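You operate a simulated robot arm through the tools that you are given. There is no shell and no other tool.

The job below is to be done with a simulated robot arm. You get a single attempt, and the scene is never put back.

Task
Clear the old total, count the teal notes and put them in the FULL or SHORT tray.
Fine: work at the side desk; turn UV on for the count and leave it on; FULL means a hundred notes, SHORT fewer; leave the count showing.

Only the result counts: the job must be done as asked and must still hold three seconds after the hand-in. Knocking over, shifting, dropping, spilling or breaking anything else fails it.

Robot
A 7-joint arm with a three-finger gripper, fixed in place. Base frame: the origin is at the foot of the arm, x ahead of it, y to its left, z up; the work surface is at about z = 750. Readings come in mm, rad, newtons and seconds.
Its first joint turns from -2.897 to 2.897 rad. Payload 2.69 kg.
The TCP is the grasp point between the finger pads, 30 mm short of the fingertips. In the tool frame z runs along the fingers and y along their closing line. The gripper opens to 128 mm. The gripper's body begins 117 mm behind the TCP.
Orientation is that of the tool frame in the base frame, as a unit quaternion [x, y, z, w]. With the fingers straight down and closing along the base's y, the tool's x points along the base's -x, its y along +y and its z along -z.

Tools
- The arm moves only by the tool move_arm. Its argument "increments" is a list of rows, each a list of 3 entries, a list of its own where there are three numbers: the shift along the tool's x, y, z in units of 30 mm (1.0 is 30 mm), then the turn, a rotation vector about the tool's x, y, z in units of 4 degrees (1.0 is 4 degrees), then the closure, from 0 (fully open) to 1 (shut). In form: [[[tx, ty, tz], [wx, wy, wz], hand], ...]. A call has 1 to 20 rows; each row shifts and turns the commanded pose from where the row before left it, along the tool's axes as they then stand. A call with a number of a shift or a turn outside -1 to 1 is refused whole. A row lasts 0.2 s, in which the tool goes at most 50 mm and 0.15 rad; a call with a longer step from one row to the next is refused whole, and so is a gripper value outside its range. A pose out of reach is approached as far as the arm can. The call stops where the force on the tool passes 40 N (or 10 N more than at its start, if that is more) or the arm is blocked; 0.2 s more then pass. The fingers move at their own pace and stop on an object; they squeeze with about 35 N. The grip force told is the motor's: it shows also when the fingers shut on nothing. Time passes only in rows, and 0.2 s behind the last, so rows that do not move let the fingers close. The reply holds the time, the measured pose of the TCP, the force on the tool along the base axes, the opening and the grip force, in the units named above and with some noise, with the torque about the TCP (base axes, N m) and any sound that the robot's microphone picked up.
- Cameras (640 x 400 px; columns grow to the right, rows downward): "scene" is fixed at [61.1, 655.1, 1502.5]; the picture's right is [0.07, -1.00, 0.00], its down [-0.76, -0.05, -0.65] and it looks along [0.64, 0.04, -0.76] (base axes); focal length 290 px, centre (320, 200). "wrist" rides on the gripper at [58, 54, -131] in the tool frame; the picture's right is [-0.68, 0.74, 0.00], its down [-0.62, -0.57, -0.55] and it looks along [-0.40, -0.37, 0.84] (tool axes); focal length 234 px, centre (320, 200). There is no depth. A picture from a camera that has moved, and an enlarged one, comes with that camera's place and axes in the base frame and with its lens. The place of the scene camera against the robot may be out by one fixed shift of up to 18 mm in any direction.
- capture(camera): a new picture of that camera. It takes no simulated time.
- lift_body(by): slides the trunk up (or, below 0, down) by that many mm; the arm rides with it, the base frame stays. It gives what a move gives, with no picture.
- close_up(camera, box): a new picture of the part [left, top, right, bottom] of that camera's present view, enlarged. It takes no simulated time.
- finish_job(): hands the job in; it is judged then, once.

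Nothing tells you positions but the pictures and the camera data. Unless the task says otherwise, let go and move clear before handing in.

The tools are called after "Emit:" as name(argument=value, ...) on one line, values as JSON. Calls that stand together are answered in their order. move_arm: Moves the arm, as the interface text tells. Its arguments: {"type":"object","properties":{"increments":{"type":"array"}},"required":["increments"]} The other tools are called the same way: lift_body (by) slides the trunk up or down; capture (camera) takes a picture; close_up (camera, box) takes an enlarged picture of a part of a camera's view; finish_job () hands the job in.

At the start:

```text
clock: 0.0
eef_pos: [555.3, 476.4, 1137.5]
tcp_rot: [0.001, 1.0, 0.0, 0.001]
contact_force: [-0.5, -0.7, -0.2]
torque: [0.02, 0.01, 0.0]
width: 128.1
grasp_force: 0.1
trunk travel left (down, up): [-150.0, 200.0]
```

scene: 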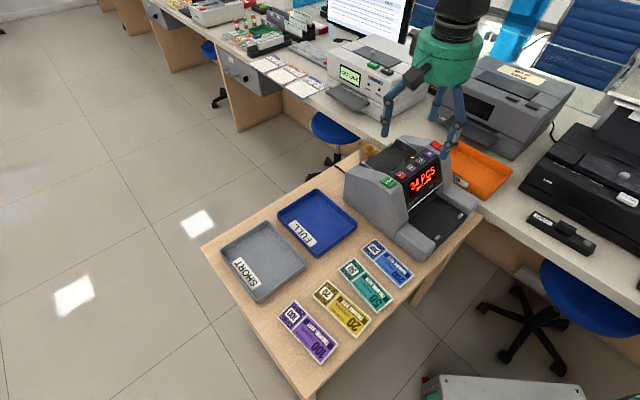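
wrist: 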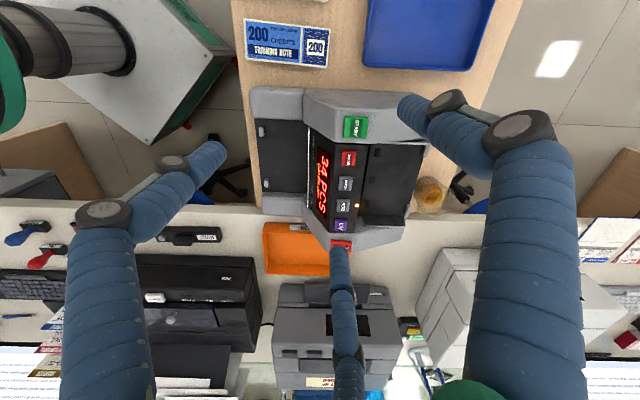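

I see the side desk with a note counter showing "34 PCS", FULL and SHORT trays, and four bundles of notes: blue 200, teal 50, yellow 20 and purple 100. I'll look closer before moving anything.

Emit:
close_up(camera="scene", box=[340, 130, 500, 260])

Emit:
close_up(camera="scene", box=[200, 170, 440, 390])

Emit:
close_up(camera="wrist", box=[230, 80, 470, 260])

```text
3.08 times, centred on (420, 195) of scene
camera zoom: at [61.1, 655.1, 1502.5], right [0.07, -1.0, 0.0], down [-0.76, -0.05, -0.65], along [0.64, 0.04, -0.76], focal length 891 px, centre (12, 215)
```

zoom: 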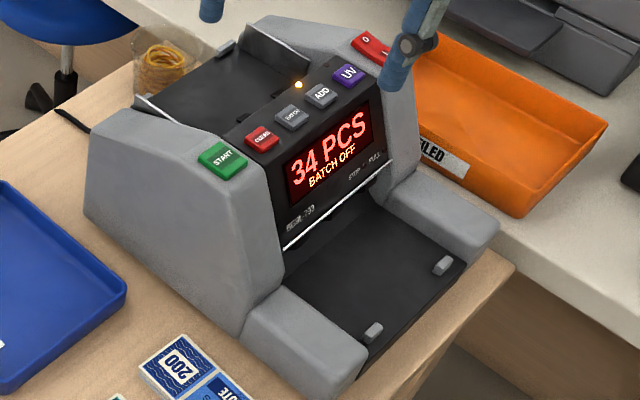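

```text
1.82 times, centred on (320, 280) of scene
camera zoom: at [61.1, 655.1, 1502.5], right [0.07, -1.0, 0.0], down [-0.76, -0.05, -0.65], along [0.64, 0.04, -0.76], focal length 526 px, centre (320, 54)
```

zoom: 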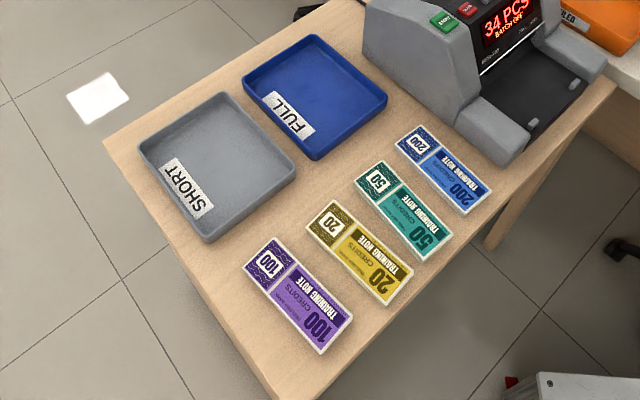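

```text
2.22 times, centred on (350, 170) of wrist
camera zoom: at [496.8, 530.4, 1268.0], right [0.68, 0.74, 0.0], down [0.62, -0.57, 0.55], along [0.4, -0.37, -0.84], focal length 520 px, centre (253, 267)
```

zoom: 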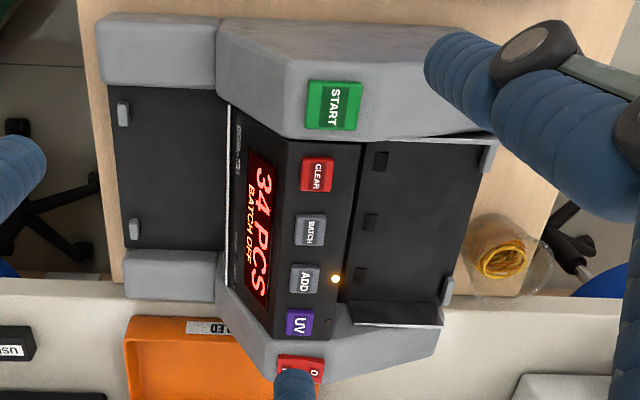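

The counter has START, CLEAR, BATCH, ADD (its LED is lit), UV and a red switch. I'll check the remaining labels and the rest of the surroundings.

Emit:
close_up(camera="wrist", box=[300, 130, 380, 190])

Emit:
close_up(camera="wrist", box=[310, 180, 390, 250])

Emit:
close_up(camera="scene", box=[440, 130, 540, 210])

Emit:
close_up(camera="scene", box=[320, 0, 420, 110])

Emit:
close_up(camera="scene", box=[380, 140, 470, 210])

Emit:
close_up(camera="scene", box=[270, 230, 420, 360])

```text
6.67 times, centred on (340, 160) of wrist
camera zoom: at [496.8, 530.4, 1268.0], right [0.68, 0.74, 0.0], down [0.62, -0.57, 0.55], along [0.4, -0.37, -0.84], focal length 1561 px, centre (187, 467)
```

zoom: 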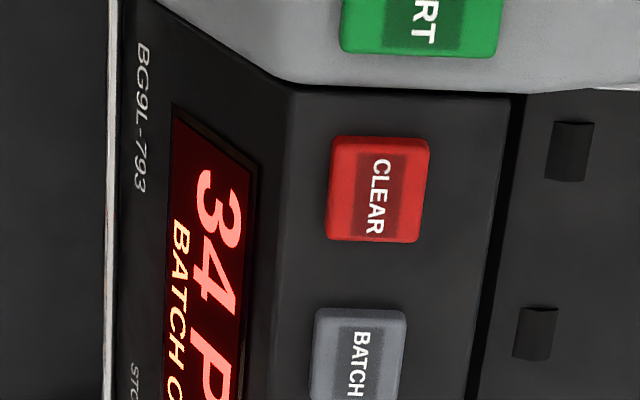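

```text
5.71 times, centred on (350, 215) of wrist
camera zoom: at [496.8, 530.4, 1268.0], right [0.68, 0.74, 0.0], down [0.62, -0.57, 0.55], along [0.4, -0.37, -0.84], focal length 1338 px, centre (149, 114)
```

zoom: 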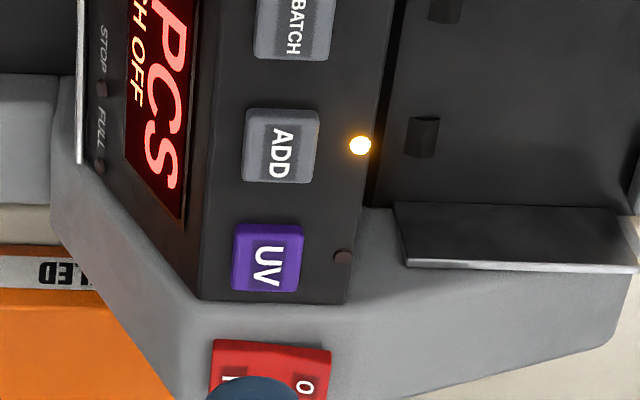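

```text
5.00 times, centred on (490, 170) of scene
camera zoom: at [61.1, 655.1, 1502.5], right [0.07, -1.0, 0.0], down [-0.76, -0.05, -0.65], along [0.64, 0.04, -0.76], focal length 1448 px, centre (-530, 350)
```

zoom: 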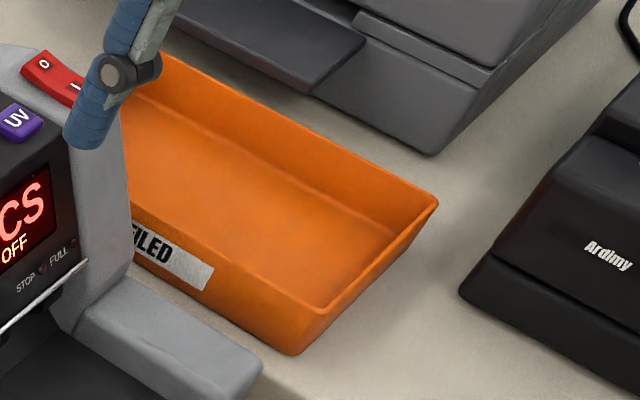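

```text
3.64 times, centred on (370, 55) of scene
camera zoom: at [61.1, 655.1, 1502.5], right [0.07, -1.0, 0.0], down [-0.76, -0.05, -0.65], along [0.64, 0.04, -0.76], focal length 1053 px, centre (138, 727)
```

zoom: 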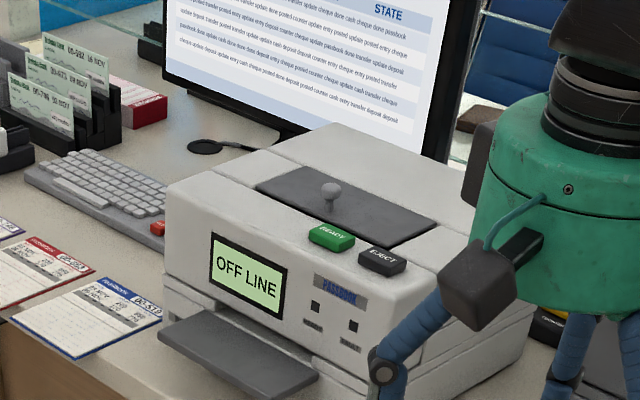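

```text
5.71 times, centred on (425, 175) of scene
camera zoom: at [61.1, 655.1, 1502.5], right [0.07, -1.0, 0.0], down [-0.76, -0.05, -0.65], along [0.64, 0.04, -0.76], focal length 1654 px, centre (-280, 343)
```

zoom: 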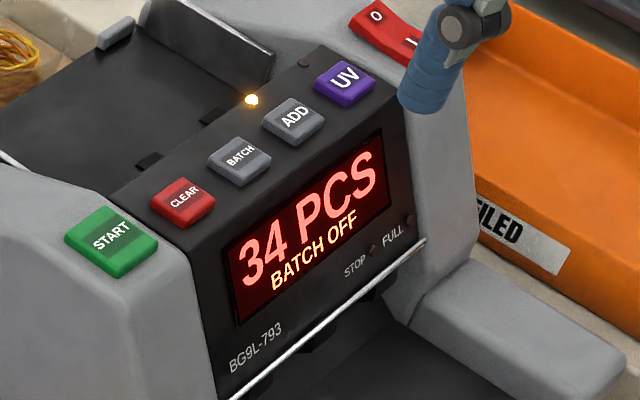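

```text
3.08 times, centred on (345, 295) of scene
camera zoom: at [61.1, 655.1, 1502.5], right [0.07, -1.0, 0.0], down [-0.76, -0.05, -0.65], along [0.64, 0.04, -0.76], focal length 891 px, centre (243, -92)
```

zoom: 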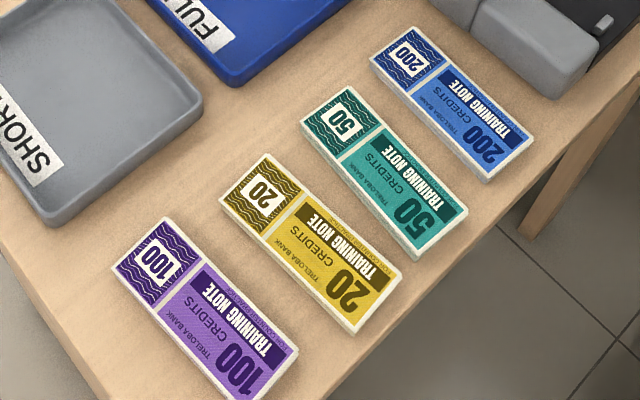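

The buttons appear to be about 210 mm above the desk. I read START at roughly (594, 507, 957) and UV at roughly (700, 389, 968). The gripper seems to have more than two fingers in the picture, so I'll close it in free air to see what it does.

Emit:
move_arm(increments=[[[0, 0, 0], [0, 0, 0], 1], [[0, 0, 0], [0, 0, 0], 1], [[0, 0, 0], [0, 0, 0], 1]])

Emit:
capture(camera="wrist")

Emit:
capture(camera="scene")

```text
clock: 0.8
eef_pos: [555.8, 475.3, 1137.0]
tcp_rot: [0.0, 1.0, 0.0, 0.0]
contact_force: [0.2, -0.5, 0.3]
torque: [0.01, 0.0, -0.05]
width: 2.1
grasp_force: 31.5
trunk travel left (down, up): [-150.0, 200.0]
```

```text
taken
camera wrist: at [496.8, 530.4, 1268.0], right [0.68, 0.74, 0.0], down [0.62, -0.57, 0.55], along [0.4, -0.37, -0.84], focal length 234 px, centre (320, 200)
```

wrist: 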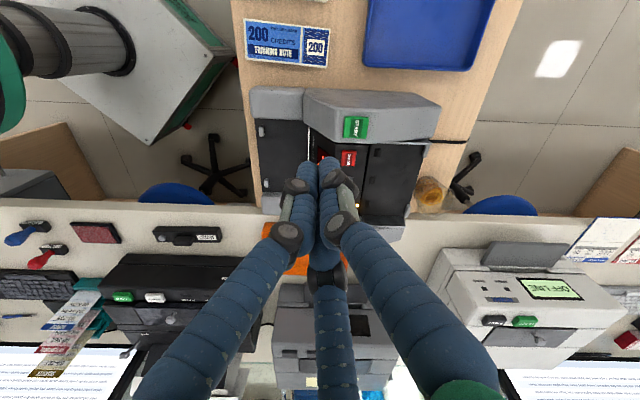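

```text
taken
```

scene: 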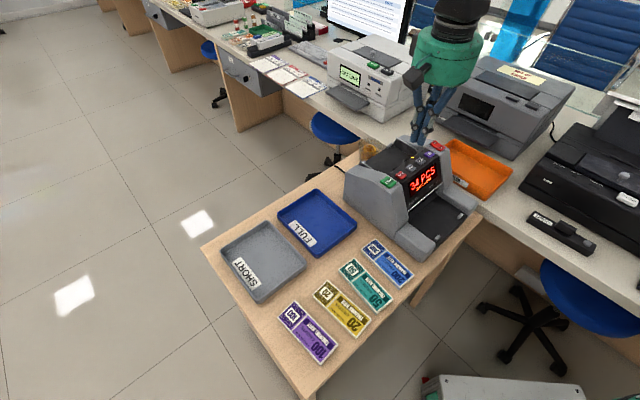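

The tips converge at the expected grasp point when closed, 30 mm beyond the TCP, so a closed hand works as a button pusher. Next I'll move the wrist camera over the counter to see its hopper and stacker from above.

Emit:
move_arm(increments=[[[-0.876, -0.596, 0], [0, 0, 0], 1], [[-0.876, -0.596, 0], [0, 0, 0], 1], [[-0.876, -0.596, 0], [0, 0, 0], 1], [[-0.876, -0.596, 0], [0, 0, 0], 1], [[-0.876, -0.596, 0], [0, 0, 0], 1], [[-0.876, -0.596, 0], [0, 0, 0], 1], [[-0.876, -0.596, 0], [0, 0, 0], 1], [[0, 0, 0], [0, 0, 0], 1]])

Emit:
capture(camera="wrist")

Emit:
close_up(camera="wrist", box=[200, 0, 440, 160])

```text
clock: 2.6
eef_pos: [740.2, 351.0, 1138.3]
tcp_rot: [0.0, 1.0, 0.0, 0.0]
contact_force: [0.1, 0.8, 0.2]
torque: [0.04, 0.06, 0.0]
width: 2.2
grasp_force: 31.7
trunk travel left (down, up): [-150.0, 200.0]
```

```text
taken
camera wrist: at [680.9, 404.8, 1270.7], right [0.68, 0.74, 0.0], down [0.62, -0.57, 0.55], along [0.4, -0.37, -0.84], focal length 234 px, centre (320, 200)
```

wrist: 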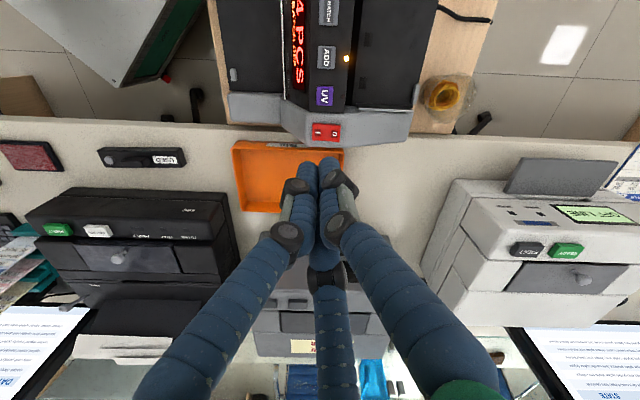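

```text
2.50 times, centred on (320, 80) of wrist
camera zoom: at [680.9, 404.8, 1270.7], right [0.68, 0.74, 0.0], down [0.62, -0.57, 0.55], along [0.4, -0.37, -0.84], focal length 585 px, centre (320, 500)
```

zoom: 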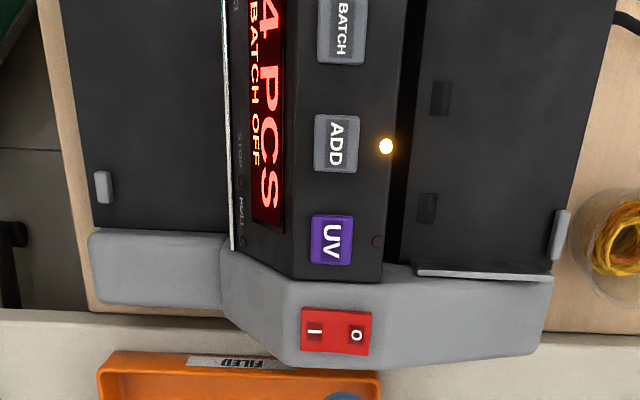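

Too far over; I'll back up part of the way and rise a little to get the whole machine in view.

Emit:
move_arm(increments=[[[0.75, 0.75, -0.75], [0, 0, 0], 1], [[0.75, 0.75, -0.75], [0, 0, 0], 1], [[0.75, 0.75, -0.75], [0, 0, 0], 1], [[0, 0, 0], [0, 0, 0], 1]])

Emit:
capture(camera="wrist")

Emit:
close_up(camera="wrist", box=[200, 0, 440, 160])

```text
clock: 3.6
eef_pos: [671.8, 420.2, 1206.6]
tcp_rot: [0.0, 1.0, 0.0, 0.0]
contact_force: [-0.7, 0.4, 0.3]
torque: [-0.03, -0.01, -0.01]
width: 1.9
grasp_force: 31.5
trunk travel left (down, up): [-150.0, 200.0]
```

```text
taken
camera wrist: at [612.8, 473.8, 1337.2], right [0.68, 0.74, 0.0], down [0.62, -0.57, 0.55], along [0.4, -0.37, -0.84], focal length 234 px, centre (320, 200)
```

wrist: 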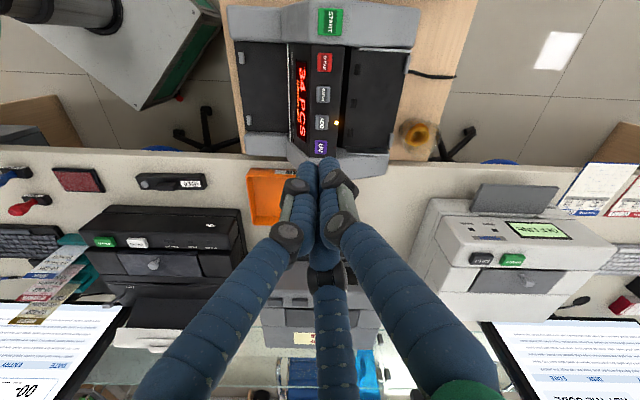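

```text
2.50 times, centred on (320, 80) of wrist
camera zoom: at [612.8, 473.8, 1337.2], right [0.68, 0.74, 0.0], down [0.62, -0.57, 0.55], along [0.4, -0.37, -0.84], focal length 585 px, centre (320, 500)
```

zoom: 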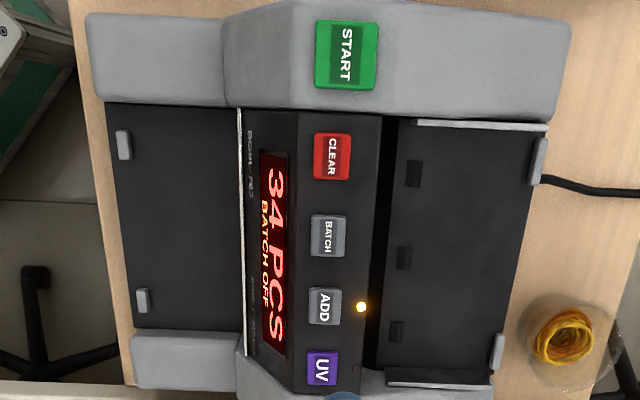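

The hidden geometry is now clear. By triangulating two wrist views, I get these positions:

| Item | Position (x, y, z) |
|---|---|
| CLEAR | (631, 467, 932) |
| UV | (725, 372, 929) |
| START | (600, 504, 935) |

The machine stands at 45° to the base. I'll go above CLEAR with the hand closed.

Emit:
move_arm(increments=[[[0.1717, 0.1933, 0.9234], [0, 0, 0], 1], [[0.1717, 0.1933, 0.9234], [0, 0, 0], 1], [[0.1717, 0.1933, 0.9234], [0, 0, 0], 1], [[0.1717, 0.1933, 0.9234], [0, 0, 0], 1], [[0.1717, 0.1933, 0.9234], [0, 0, 0], 1], [[0.1717, 0.1933, 0.9234], [0, 0, 0], 1], [[0.1717, 0.1933, 0.9234], [0, 0, 0], 1], [[0.1717, 0.1933, 0.9234], [0, 0, 0], 1], [[0, 0, 0], [0, 0, 0], 1]])

Emit:
capture(camera="wrist")

Emit:
close_up(camera="scene", box=[340, 90, 500, 220])

```text
clock: 5.6
eef_pos: [630.4, 466.1, 983.3]
tcp_rot: [0.0, 1.0, 0.0, 0.0]
contact_force: [-0.8, 0.3, -0.5]
torque: [-0.04, 0.01, -0.02]
width: 1.9
grasp_force: 31.2
trunk travel left (down, up): [-150.0, 200.0]
```

```text
taken
camera wrist: at [572.0, 520.3, 1113.9], right [0.68, 0.74, 0.0], down [0.62, -0.57, 0.55], along [0.4, -0.37, -0.84], focal length 234 px, centre (320, 200)
```

wrist: 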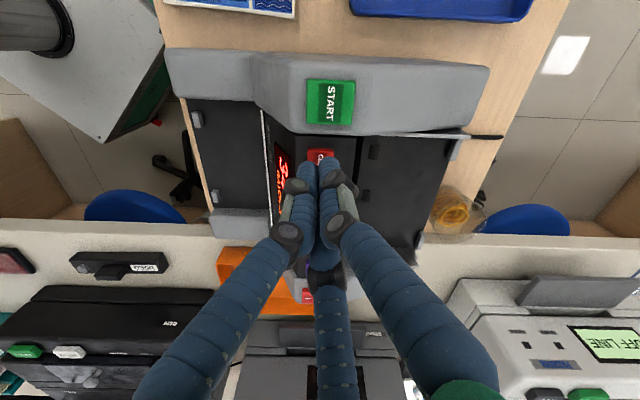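

```text
3.08 times, centred on (420, 155) of scene
camera zoom: at [61.1, 655.1, 1502.5], right [0.07, -1.0, 0.0], down [-0.76, -0.05, -0.65], along [0.64, 0.04, -0.76], focal length 891 px, centre (12, 338)
```

zoom: 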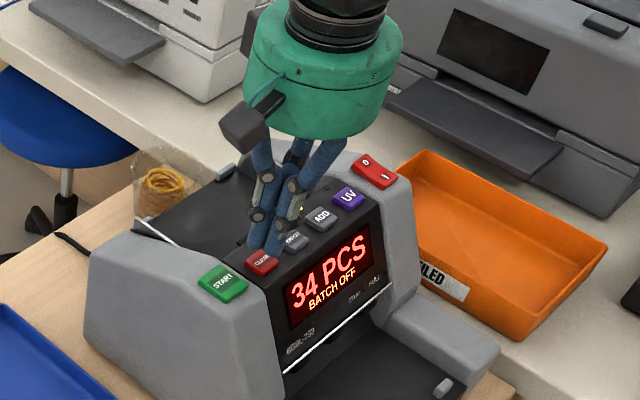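

The tips hang about 20 mm above CLEAR, so I'll press down gently in 3 mm steps.

Emit:
move_arm(increments=[[[0, 0, 0.2], [0, 0, 0], 1], [[0, 0, 0.2], [0, 0, 0], 1], [[0, 0, 0.2], [0, 0, 0], 1], [[0, 0, 0.1], [0, 0, 0], 1]])

Emit:
close_up(camera="scene", box=[360, 130, 460, 210])

```text
clock: 6.6
eef_pos: [630.9, 464.2, 961.8]
tcp_rot: [-0.001, 1.0, -0.001, 0.001]
contact_force: [-0.1, -0.2, 0.2]
torque: [0.0, 0.01, 0.01]
width: 5.9
grasp_force: 31.6
trunk travel left (down, up): [-150.0, 200.0]
```

```text
5.00 times, centred on (410, 170) of scene
camera zoom: at [61.1, 655.1, 1502.5], right [0.07, -1.0, 0.0], down [-0.76, -0.05, -0.65], along [0.64, 0.04, -0.76], focal length 1448 px, centre (-130, 350)
```

zoom: 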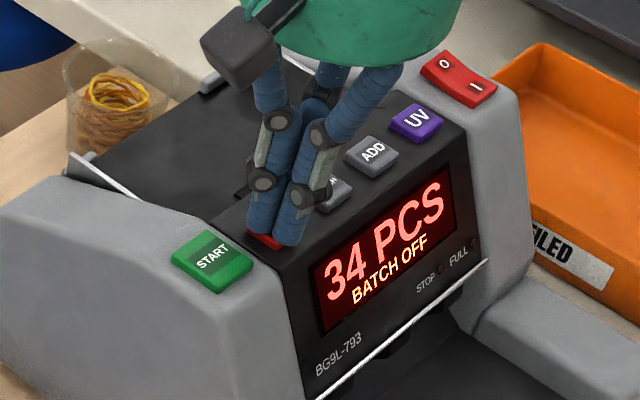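

I'm at the button surface with no force showing yet, so I'll keep going down carefully.

Emit:
move_arm(increments=[[[0, 0, 0.05], [0, 0, 0], 1], [[0, 0, 0.05], [0, 0, 0], 1]])

Emit:
close_up(camera="scene", box=[360, 130, 460, 210])

Emit:
close_up(camera="wrist", box=[260, 120, 380, 210])

```text
clock: 7.2
eef_pos: [631.0, 464.9, 959.0]
tcp_rot: [0.0, 1.0, 0.0, 0.0]
contact_force: [-0.9, -0.5, 3.3]
torque: [0.03, -0.04, 0.0]
width: 5.8
grasp_force: 31.2
trunk travel left (down, up): [-150.0, 200.0]
heard: click
```

```text
5.00 times, centred on (410, 170) of scene
camera zoom: at [61.1, 655.1, 1502.5], right [0.07, -1.0, 0.0], down [-0.76, -0.05, -0.65], along [0.64, 0.04, -0.76], focal length 1448 px, centre (-130, 350)
```

zoom: 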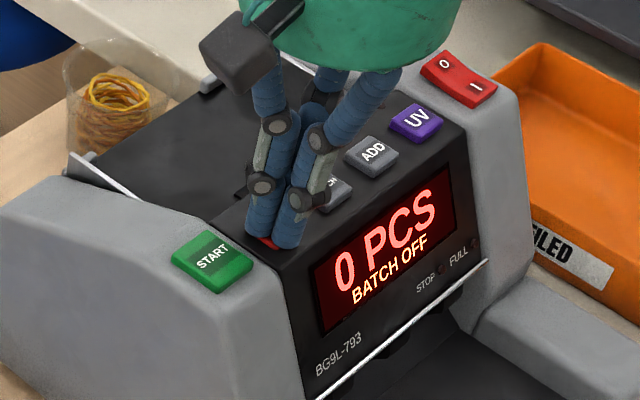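

```text
4.44 times, centred on (320, 165) of wrist
camera zoom: at [571.7, 519.0, 1089.9], right [0.68, 0.74, 0.0], down [0.62, -0.57, 0.55], along [0.4, -0.37, -0.84], focal length 1041 px, centre (320, 356)
```

zoom: 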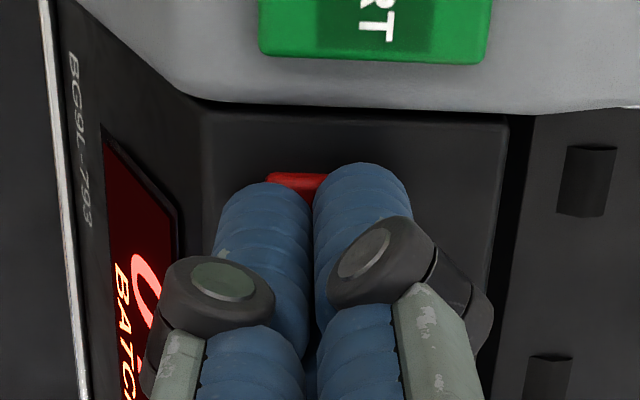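

CLEAR worked: the display shows 0 PCS. I'll rise and move above UV.

Emit:
move_arm(increments=[[[0, 0, -0.5], [0, 0, 0], 1], [[0, 0, -1], [0, 0, 0], 1], [[-0.78, -0.776, 0], [0, 0, 0], 1], [[-0.78, -0.776, 0], [0, 0, 0], 1], [[-0.78, -0.776, 0], [0, 0, 0], 1], [[-0.78, -0.776, 0], [0, 0, 0], 1], [[0, 0, 0.5], [0, 0, 0], 1], [[0, 0, 0], [0, 0, 0], 1]])

Emit:
close_up(camera="scene", box=[380, 110, 480, 190])

Emit:
close_up(camera="wrist", box=[240, 80, 400, 200])

```text
clock: 9.0
eef_pos: [724.2, 372.6, 988.6]
tcp_rot: [0.0, 1.0, 0.0, 0.0]
contact_force: [0.1, 0.5, -0.4]
torque: [0.01, 0.01, 0.01]
width: 2.1
grasp_force: 30.9
trunk travel left (down, up): [-150.0, 200.0]
```

```text
5.00 times, centred on (430, 150) of scene
camera zoom: at [61.1, 655.1, 1502.5], right [0.07, -1.0, 0.0], down [-0.76, -0.05, -0.65], along [0.64, 0.04, -0.76], focal length 1448 px, centre (-230, 450)
```

zoom: 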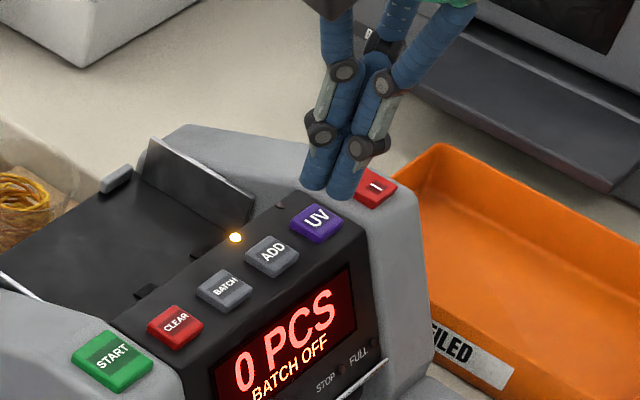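

```text
3.33 times, centred on (320, 140) of wrist
camera zoom: at [665.5, 427.6, 1120.5], right [0.68, 0.74, 0.0], down [0.62, -0.57, 0.55], along [0.4, -0.37, -0.84], focal length 781 px, centre (320, 400)
```

zoom: 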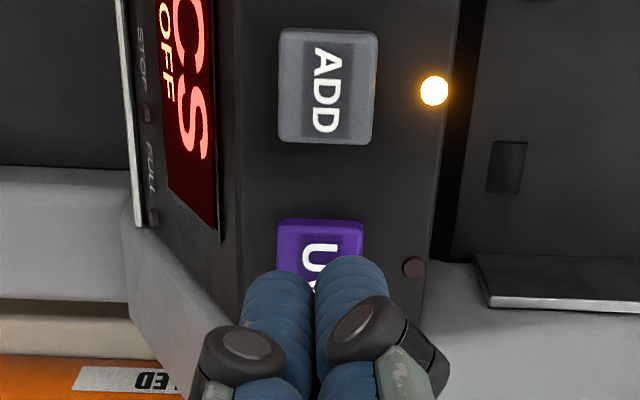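

Both views show the tips over UV. I'll descend and press.

Emit:
move_arm(increments=[[[0, 0, 0.5], [0, 0, 0], 1], [[0, 0, 0.3], [0, 0, 0], 1], [[0, 0, 0.1], [0, 0, 0], 1], [[0, 0, 0.05], [0, 0, 0], 1], [[0, 0, 0.05], [0, 0, 0], 1]])

Emit:
close_up(camera="scene", box=[380, 110, 480, 190])

```text
clock: 10.2
eef_pos: [724.2, 371.7, 960.4]
tcp_rot: [0.0, 1.0, 0.0, 0.0]
contact_force: [0.4, 1.7, 3.0]
torque: [0.0, -0.02, 0.01]
width: 6.0
grasp_force: 31.6
trunk travel left (down, up): [-150.0, 200.0]
heard: click
```

```text
5.00 times, centred on (430, 150) of scene
camera zoom: at [61.1, 655.1, 1502.5], right [0.07, -1.0, 0.0], down [-0.76, -0.05, -0.65], along [0.64, 0.04, -0.76], focal length 1448 px, centre (-230, 450)
```

zoom: 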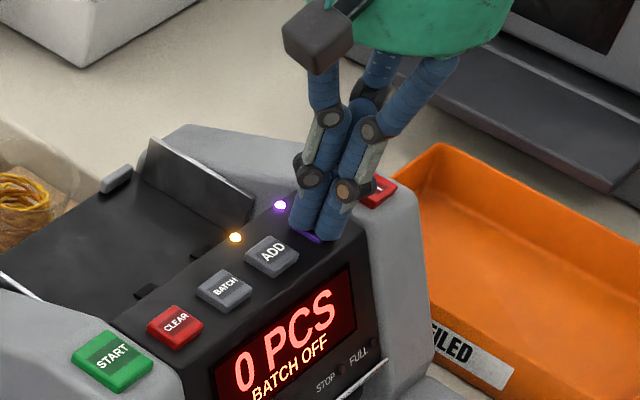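

UV is on (violet LED) and the count is 0. I'll rise, go over to the teal notes and turn the tool 45° so it squares up with the desk.

Emit:
move_arm(increments=[[[0, 0, -0.6], [0, 0, 0], 1], [[0, 0, -1], [0, 0, 0], 1], [[0, 0, -1], [0, 0, 0], 1], [[0, 0, -1], [0, 0, 0], 1], [[0.982, 0.539, 0], [0, 0, 0], 1], [[0.982, 0.539, 0], [0, 0, 0], 1], [[0.982, 0.539, 0], [0, 0, 0], 1], [[0.982, 0.539, 0], [0, 0, 0], 1], [[0.982, 0.539, 0], [0, 0, 0], 1], [[0.982, 0.539, 0], [0, 0, 0], 1], [[0.982, 0.539, 0], [0, 0, 0], 1], [[0.982, 0.539, 0], [0, 0, 0], 1], [[0.982, 0.539, 0], [0, 0, 0], 1], [[0.982, 0.539, 0], [0, 0, 0], 1], [[0.982, 0.539, 0], [0, 0, 0], 1]])

Emit:
move_arm(increments=[[[0, 0, 0.2], [0, 0, -1], 0.2], [[0, 0, 0.2], [0, 0, -1], 0], [[0, 0, 0.2], [0, 0, -1], 0], [[0, 0, 0.2], [0, 0, -1], 0], [[0, 0, 0.2], [0, 0, -1], 0], [[0, 0, 0.2], [0, 0, -1], 0], [[0, 0, 0.2], [0, 0, -1], 0], [[0, 0, 0.2], [0, 0, -1], 0], [[0, 0, 0.2], [0, 0, -1], 0], [[0, 0, 0.2], [0, 0, -1], 0], [[0, 0, 0.2], [0, 0, -1], 0], [[0, 0, 0.2], [0, 0, -0.25], 0], [[0, 0, 0], [0, 0, 0], 0]])

Emit:
capture(camera="wrist")

Emit:
close_up(camera="scene", box=[340, 130, 500, 260])

```text
clock: 13.4
eef_pos: [398.5, 551.3, 1067.0]
tcp_rot: [0.0, 1.0, 0.0, -0.001]
contact_force: [0.5, -0.4, 0.3]
torque: [0.0, 0.01, 0.0]
width: 2.2
grasp_force: 30.8
trunk travel left (down, up): [-150.0, 200.0]
```

```text
clock: 16.2
eef_pos: [399.0, 549.6, 994.1]
tcp_rot: [-0.383, 0.924, -0.001, 0.0]
contact_force: [-0.7, 1.0, 0.5]
torque: [0.0, 0.01, 0.03]
width: 128.3
grasp_force: 0.2
trunk travel left (down, up): [-150.0, 200.0]
```

```text
taken
camera wrist: at [320.2, 547.1, 1125.8], right [-0.04, 1.0, 0.0], down [0.84, 0.04, 0.55], along [0.55, 0.02, -0.84], focal length 234 px, centre (320, 200)
```

wrist: 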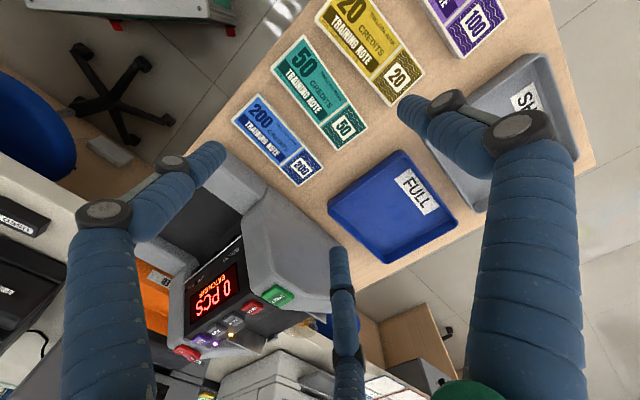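

```text
3.08 times, centred on (420, 195) of scene
camera zoom: at [61.1, 655.1, 1502.5], right [0.07, -1.0, 0.0], down [-0.76, -0.05, -0.65], along [0.64, 0.04, -0.76], focal length 891 px, centre (12, 215)
```

zoom: 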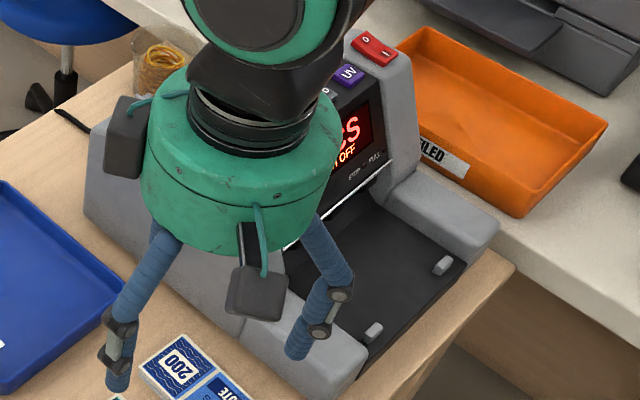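

I now have a clear overhead view of the notes. I'll zoom in on the teal pack to read its corners.

Emit:
close_up(camera="wrist", box=[220, 0, 420, 190])

Emit:
close_up(camera="wrist", box=[260, 25, 380, 160])

```text
2.11 times, centred on (320, 95) of wrist
camera zoom: at [320.2, 547.1, 1125.8], right [-0.04, 1.0, 0.0], down [0.84, 0.04, 0.55], along [0.55, 0.02, -0.84], focal length 493 px, centre (320, 421)
```

zoom: 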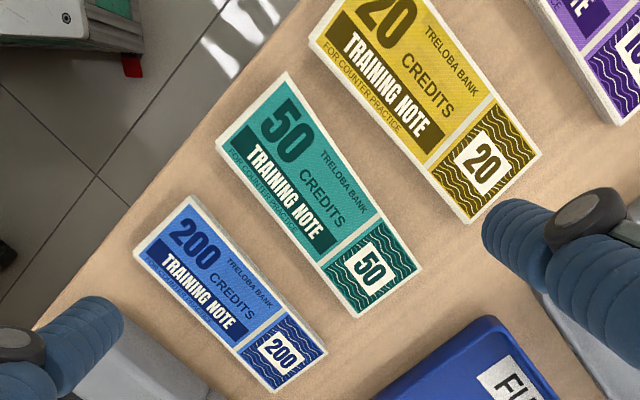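

```text
2.96 times, centred on (320, 92) of wrist
camera zoom: at [320.2, 547.1, 1125.8], right [-0.04, 1.0, 0.0], down [0.84, 0.04, 0.55], along [0.55, 0.02, -0.84], focal length 694 px, centre (320, 518)
```

zoom: 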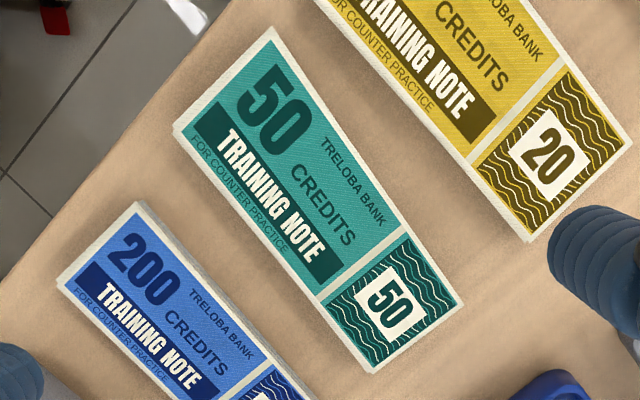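

The teal pack is about 150 × 60 mm, centred near (383, 553), with its long axis at about 41.5°. There are about 39 mm gaps to the neighbouring packs. I'll half-open the fingers so they fit in those gaps, align, and come down to just above the pack.

Emit:
move_arm(increments=[[[0.285, 0.45, 0], [0, 0, 0.85], 0.33], [[0, 0, 0.911], [0, 0, 0], 0.33], [[0, 0, 0.911], [0, 0, 0], 0.33], [[0, 0, 0.911], [0, 0, 0], 0.33], [[0, 0, 0.911], [0, 0, 0], 0.33], [[0, 0, 0.911], [0, 0, 0], 0.33], [[0, 0, 0.911], [0, 0, 0], 0.33], [[0, 0, 0], [0, 0, 0], 0.33]])

Emit:
capture(camera="wrist")

Emit:
close_up(camera="scene", box=[270, 200, 450, 340])

```text
clock: 18.0
eef_pos: [384.1, 552.7, 830.1]
tcp_rot: [-0.355, 0.935, 0.0, -0.001]
contact_force: [0.1, 0.3, 1.0]
torque: [0.0, 0.02, 0.03]
width: 86.0
grasp_force: 0.0
trunk travel left (down, up): [-150.0, 200.0]
```

```text
taken
camera wrist: at [304.6, 555.5, 961.0], right [0.02, 1.0, 0.0], down [0.84, -0.01, 0.55], along [0.55, -0.01, -0.84], focal length 234 px, centre (320, 200)
```

wrist: 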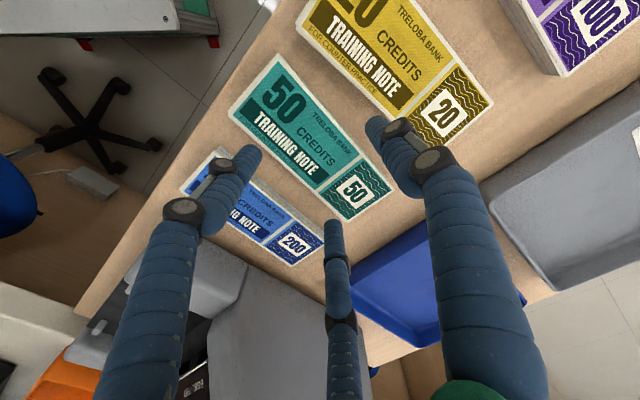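

```text
2.86 times, centred on (360, 270) of scene
camera zoom: at [61.1, 655.1, 1502.5], right [0.07, -1.0, 0.0], down [-0.76, -0.05, -0.65], along [0.64, 0.04, -0.76], focal length 827 px, centre (206, 0)
```

zoom: 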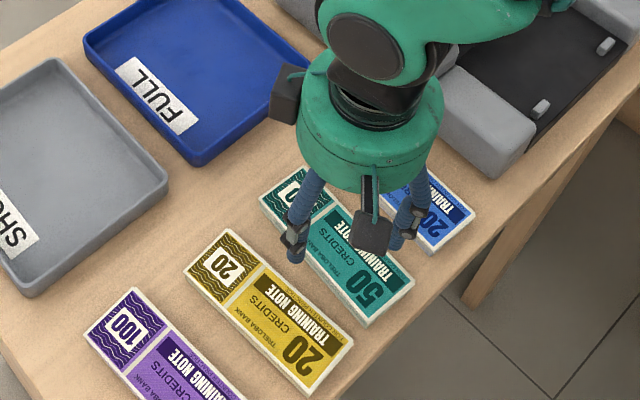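

The fingers are about 40 mm above the pack and lined up with it. I'll descend slowly and watch for any contact with the pack's top.

Emit:
move_arm(increments=[[[0, 0, 0.6], [0, 0, 0], 0.33], [[0, 0, 0.4], [0, 0, 0], 0.33], [[0, 0, 0.2], [0, 0, 0], 0.33], [[0, 0, 0.1], [0, 0, 0], 0.33], [[0, 0, 0.1], [0, 0, 0], 0.33]])

Emit:
close_up(camera="wrist", box=[180, 30, 440, 260])

```text
clock: 19.2
eef_pos: [385.2, 552.8, 791.3]
tcp_rot: [-0.355, 0.935, 0.001, 0.002]
contact_force: [-2.1, -0.2, 38.1]
torque: [-1.34, -0.13, 0.09]
width: 104.4
grasp_force: 12.3
trunk travel left (down, up): [-150.0, 200.0]
```

```text
1.74 times, centred on (310, 145) of wrist
camera zoom: at [304.7, 555.5, 922.1], right [0.02, 1.0, 0.0], down [0.83, -0.02, 0.55], along [0.55, -0.01, -0.83], focal length 407 px, centre (337, 296)
```

zoom: 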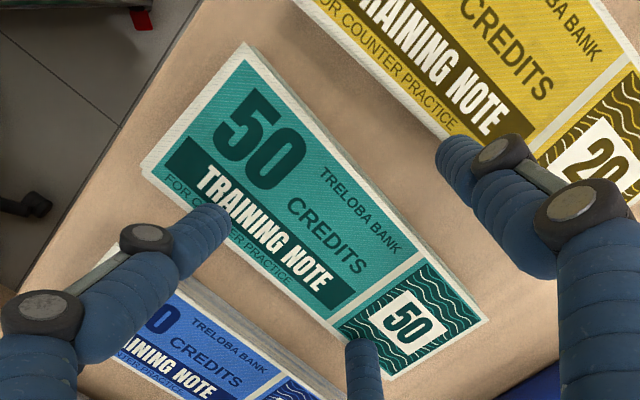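

Something touched the top of the pack at about 791: the hand really does have three fingers, with one on the +y side and two on the −y side. I'll back off, check the pack, and work out a three-point grip instead.

Emit:
move_arm(increments=[[[0, 0, -0.5], [0, 0, 0], 0.33], [[0, 0, -1], [0, 0, 0], 0.05], [[0, 0, -1], [0, 0, 0], 0.05], [[0, 0, -1], [0, 0, 0], 0.05], [[0, 0, -1], [0, 0, 0], 0.05], [[0, 0, 0], [0, 0, 0], 0.05]])

Emit:
close_up(camera="wrist", box=[180, 0, 460, 190])

Emit:
close_up(camera="wrist", box=[60, 60, 500, 340])

```text
clock: 20.6
eef_pos: [383.1, 554.7, 924.6]
tcp_rot: [-0.354, 0.935, 0.001, 0.0]
contact_force: [0.9, -0.5, 0.9]
torque: [0.0, -0.03, -0.01]
width: 121.7
grasp_force: 0.1
trunk travel left (down, up): [-150.0, 200.0]
```

```text
2.11 times, centred on (320, 95) of wrist
camera zoom: at [303.6, 556.8, 1056.3], right [0.02, 1.0, 0.0], down [0.84, -0.01, 0.55], along [0.55, -0.01, -0.84], focal length 493 px, centre (320, 421)
```

zoom: 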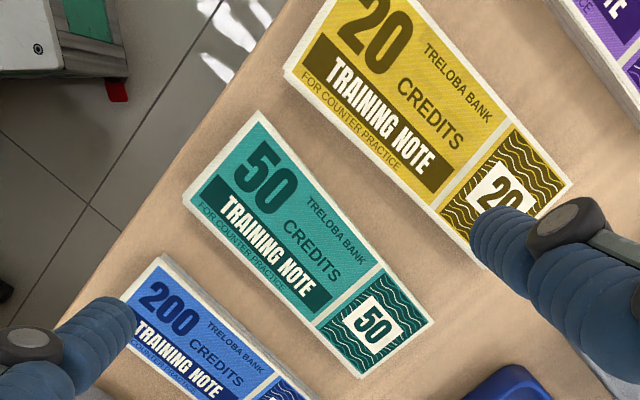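

```text
1.43 times, centred on (280, 200) of wrist
camera zoom: at [303.6, 556.8, 1056.3], right [0.02, 1.0, 0.0], down [0.84, -0.01, 0.55], along [0.55, -0.01, -0.84], focal length 334 px, centre (377, 200)
```

zoom: 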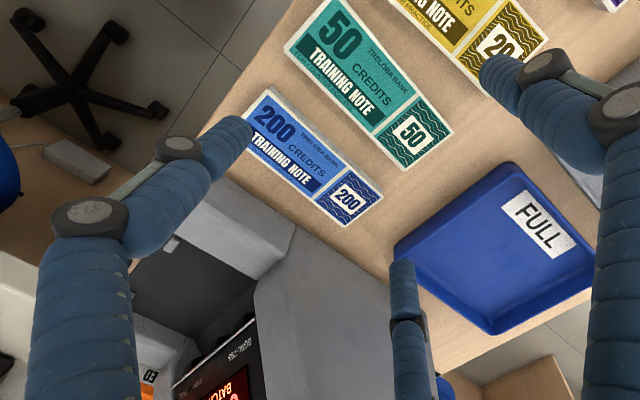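

The pack hasn't moved; its centre is (384, 553) and its top is at about 761. For a three-point grip the TCP should sit about 13.5 mm from the pack's centre, on the two-finger side. I'll shift there and descend with the hand nearly fully open.

Emit:
move_arm(increments=[[[0, -0.457, 0], [0, 0, 0], 0.05], [[0, 0, 0.9], [0, 0, 0], 0.05], [[0, 0, 0.9], [0, 0, 0], 0.05], [[0, 0, 0.9], [0, 0, 0], 0.05], [[0, 0, 0.9], [0, 0, 0], 0.05], [[0, 0, 0], [0, 0, 0], 0.05]])

Emit:
capture(camera="wrist")

Emit:
close_up(camera="scene", box=[300, 210, 430, 320])

```text
clock: 22.0
eef_pos: [396.6, 542.0, 816.6]
tcp_rot: [-0.355, 0.935, 0.0, -0.001]
contact_force: [0.4, 0.1, -1.0]
torque: [-0.02, 0.03, 0.02]
width: 121.4
grasp_force: 0.1
trunk travel left (down, up): [-150.0, 200.0]
```

```text
taken
camera wrist: at [316.8, 544.7, 947.4], right [0.02, 1.0, 0.0], down [0.84, -0.01, 0.55], along [0.55, -0.01, -0.84], focal length 234 px, centre (320, 200)
```

wrist: 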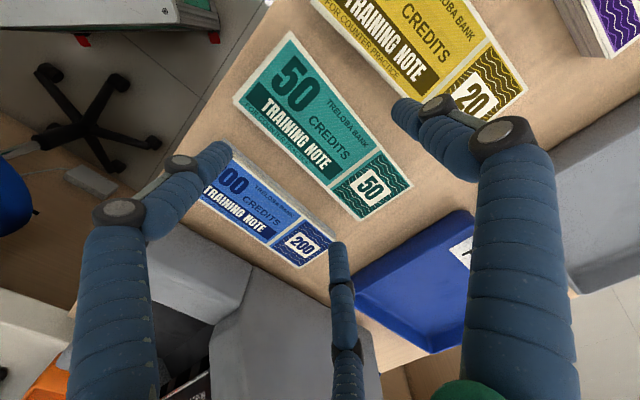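

```text
3.64 times, centred on (365, 265) of scene
camera zoom: at [61.1, 655.1, 1502.5], right [0.07, -1.0, 0.0], down [-0.76, -0.05, -0.65], along [0.64, 0.04, -0.76], focal length 1053 px, centre (156, -36)
```

zoom: 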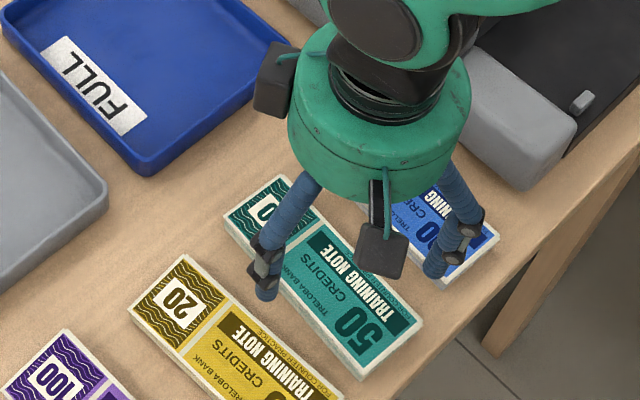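

Everything is lined up apart from about 3 mm along the closing line. I'll correct that and lower the fingers between the packs.

Emit:
move_arm(increments=[[[0.04, 0.1, 0], [0, 0, 0], 0.05], [[0, 0, 0.4], [0, 0, 0], 0.05], [[0, 0, 0.2], [0, 0, 0], 0.05], [[0, 0, 0.2], [0, 0, 0], 0.05], [[0, 0, 0.15], [0, 0, 0], 0.05]])

Emit:
capture(camera="wrist")

Emit:
close_up(camera="scene", box=[300, 210, 430, 320])

```text
clock: 23.2
eef_pos: [390.8, 544.4, 787.6]
tcp_rot: [-0.355, 0.935, 0.0, 0.001]
contact_force: [0.5, 0.7, 0.3]
torque: [-0.01, -0.01, -0.02]
width: 121.5
grasp_force: 0.1
trunk travel left (down, up): [-150.0, 200.0]
```

```text
taken
camera wrist: at [310.8, 546.1, 918.5], right [0.02, 1.0, 0.0], down [0.84, -0.01, 0.55], along [0.55, -0.01, -0.84], focal length 234 px, centre (320, 200)
```

wrist: 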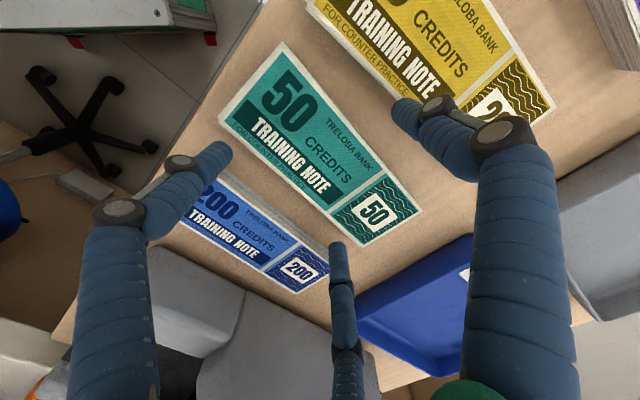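

```text
3.64 times, centred on (365, 265) of scene
camera zoom: at [61.1, 655.1, 1502.5], right [0.07, -1.0, 0.0], down [-0.76, -0.05, -0.65], along [0.64, 0.04, -0.76], focal length 1053 px, centre (156, -36)
```

zoom: 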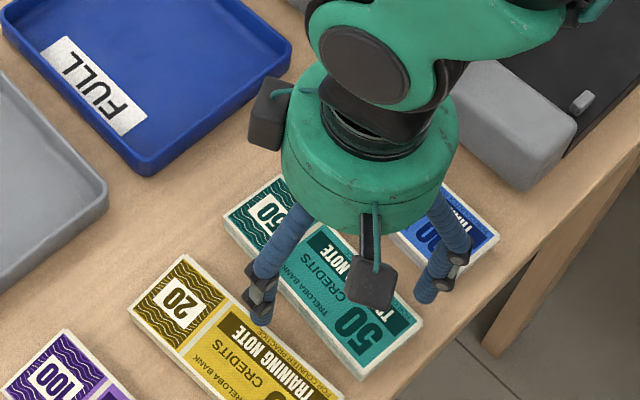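

Still clear on all sides. I'll lower the last few millimetres and close gradually so the pack seats evenly.

Emit:
move_arm(increments=[[[0, -0.07, 0.1], [0, 0, 0], 0.05], [[0, 0, 0.05], [0, 0, 0], 0.1], [[0, 0, 0], [0, 0, 0], 0.16], [[0, 0, 0], [0, 0, 0], 0.21], [[0, 0, 0], [0, 0, 0], 0.25], [[0, 0, 0], [0, 0, 0], 0.29], [[0, 0, 0], [0, 0, 0], 0.33], [[0, 0, 0], [0, 0, 0], 0.37]])

Emit:
capture(camera="wrist")

Emit:
close_up(camera="scene", box=[300, 210, 430, 320])

```text
clock: 25.0
eef_pos: [392.8, 543.9, 782.3]
tcp_rot: [-0.355, 0.935, -0.001, 0.0]
contact_force: [0.4, -0.5, 0.4]
torque: [-0.01, -0.02, 0.01]
width: 83.8
grasp_force: 35.3
trunk travel left (down, up): [-150.0, 200.0]
```

```text
taken
camera wrist: at [312.2, 544.5, 914.1], right [0.02, 1.0, 0.0], down [0.84, -0.01, 0.55], along [0.55, -0.01, -0.84], focal length 234 px, centre (320, 200)
```

wrist: 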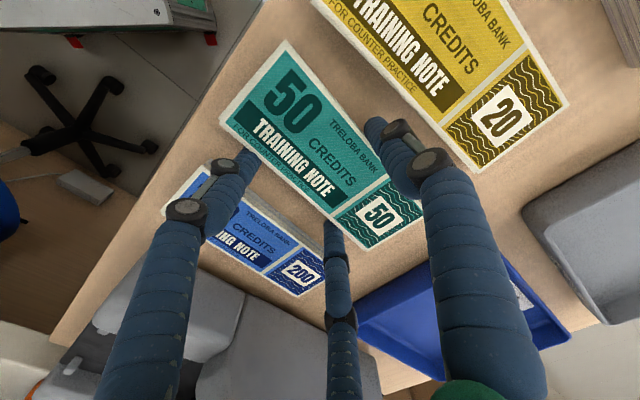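

```text
3.64 times, centred on (365, 265) of scene
camera zoom: at [61.1, 655.1, 1502.5], right [0.07, -1.0, 0.0], down [-0.76, -0.05, -0.65], along [0.64, 0.04, -0.76], focal length 1053 px, centre (156, -36)
```

zoom: 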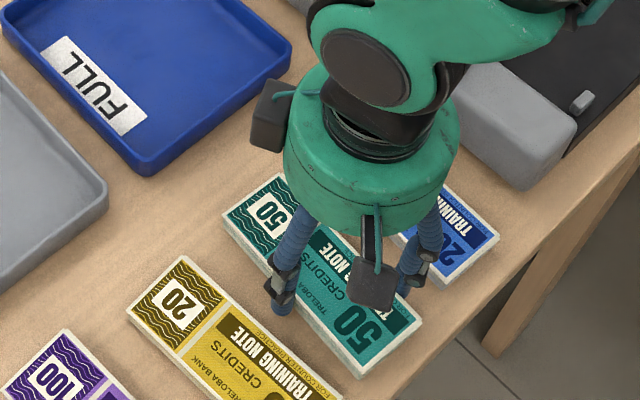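

The grip is firm: 83.8 mm at 35 N, close to what I calculated. I'll lift slowly and check.

Emit:
move_arm(increments=[[[0, 0, 0], [0, 0, 0], 0.5], [[0, 0, -0.2], [0, 0, 0], 0.5], [[0, 0, -0.4], [0, 0, 0], 0.5], [[0, 0, -0.6], [0, 0, 0], 0.5], [[0, 0, -0.6], [0, 0, 0], 0.5], [[0, 0, 0], [0, 0, 0], 0.5]])

Emit:
capture(camera="wrist")

Emit:
close_up(camera="scene", box=[300, 190, 430, 300])

```text
clock: 26.4
eef_pos: [390.9, 543.2, 838.4]
tcp_rot: [-0.355, 0.935, 0.001, 0.0]
contact_force: [-0.9, -0.2, -0.9]
torque: [-0.02, -0.05, 0.0]
width: 83.5
grasp_force: 35.1
trunk travel left (down, up): [-150.0, 200.0]
```

```text
taken
camera wrist: at [311.6, 543.9, 968.7], right [0.02, 1.0, 0.0], down [0.84, -0.01, 0.55], along [0.55, -0.01, -0.84], focal length 234 px, centre (320, 200)
```

wrist: 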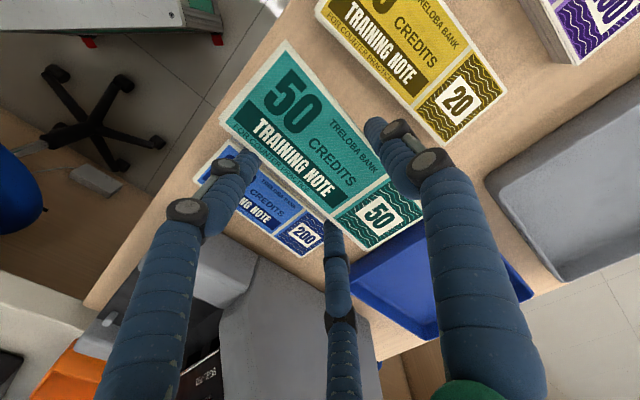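

```text
3.64 times, centred on (365, 245) of scene
camera zoom: at [61.1, 655.1, 1502.5], right [0.07, -1.0, 0.0], down [-0.76, -0.05, -0.65], along [0.64, 0.04, -0.76], focal length 1053 px, centre (156, 36)
```

zoom: 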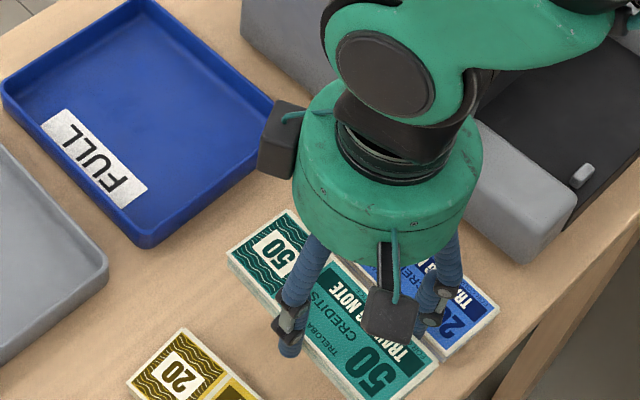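

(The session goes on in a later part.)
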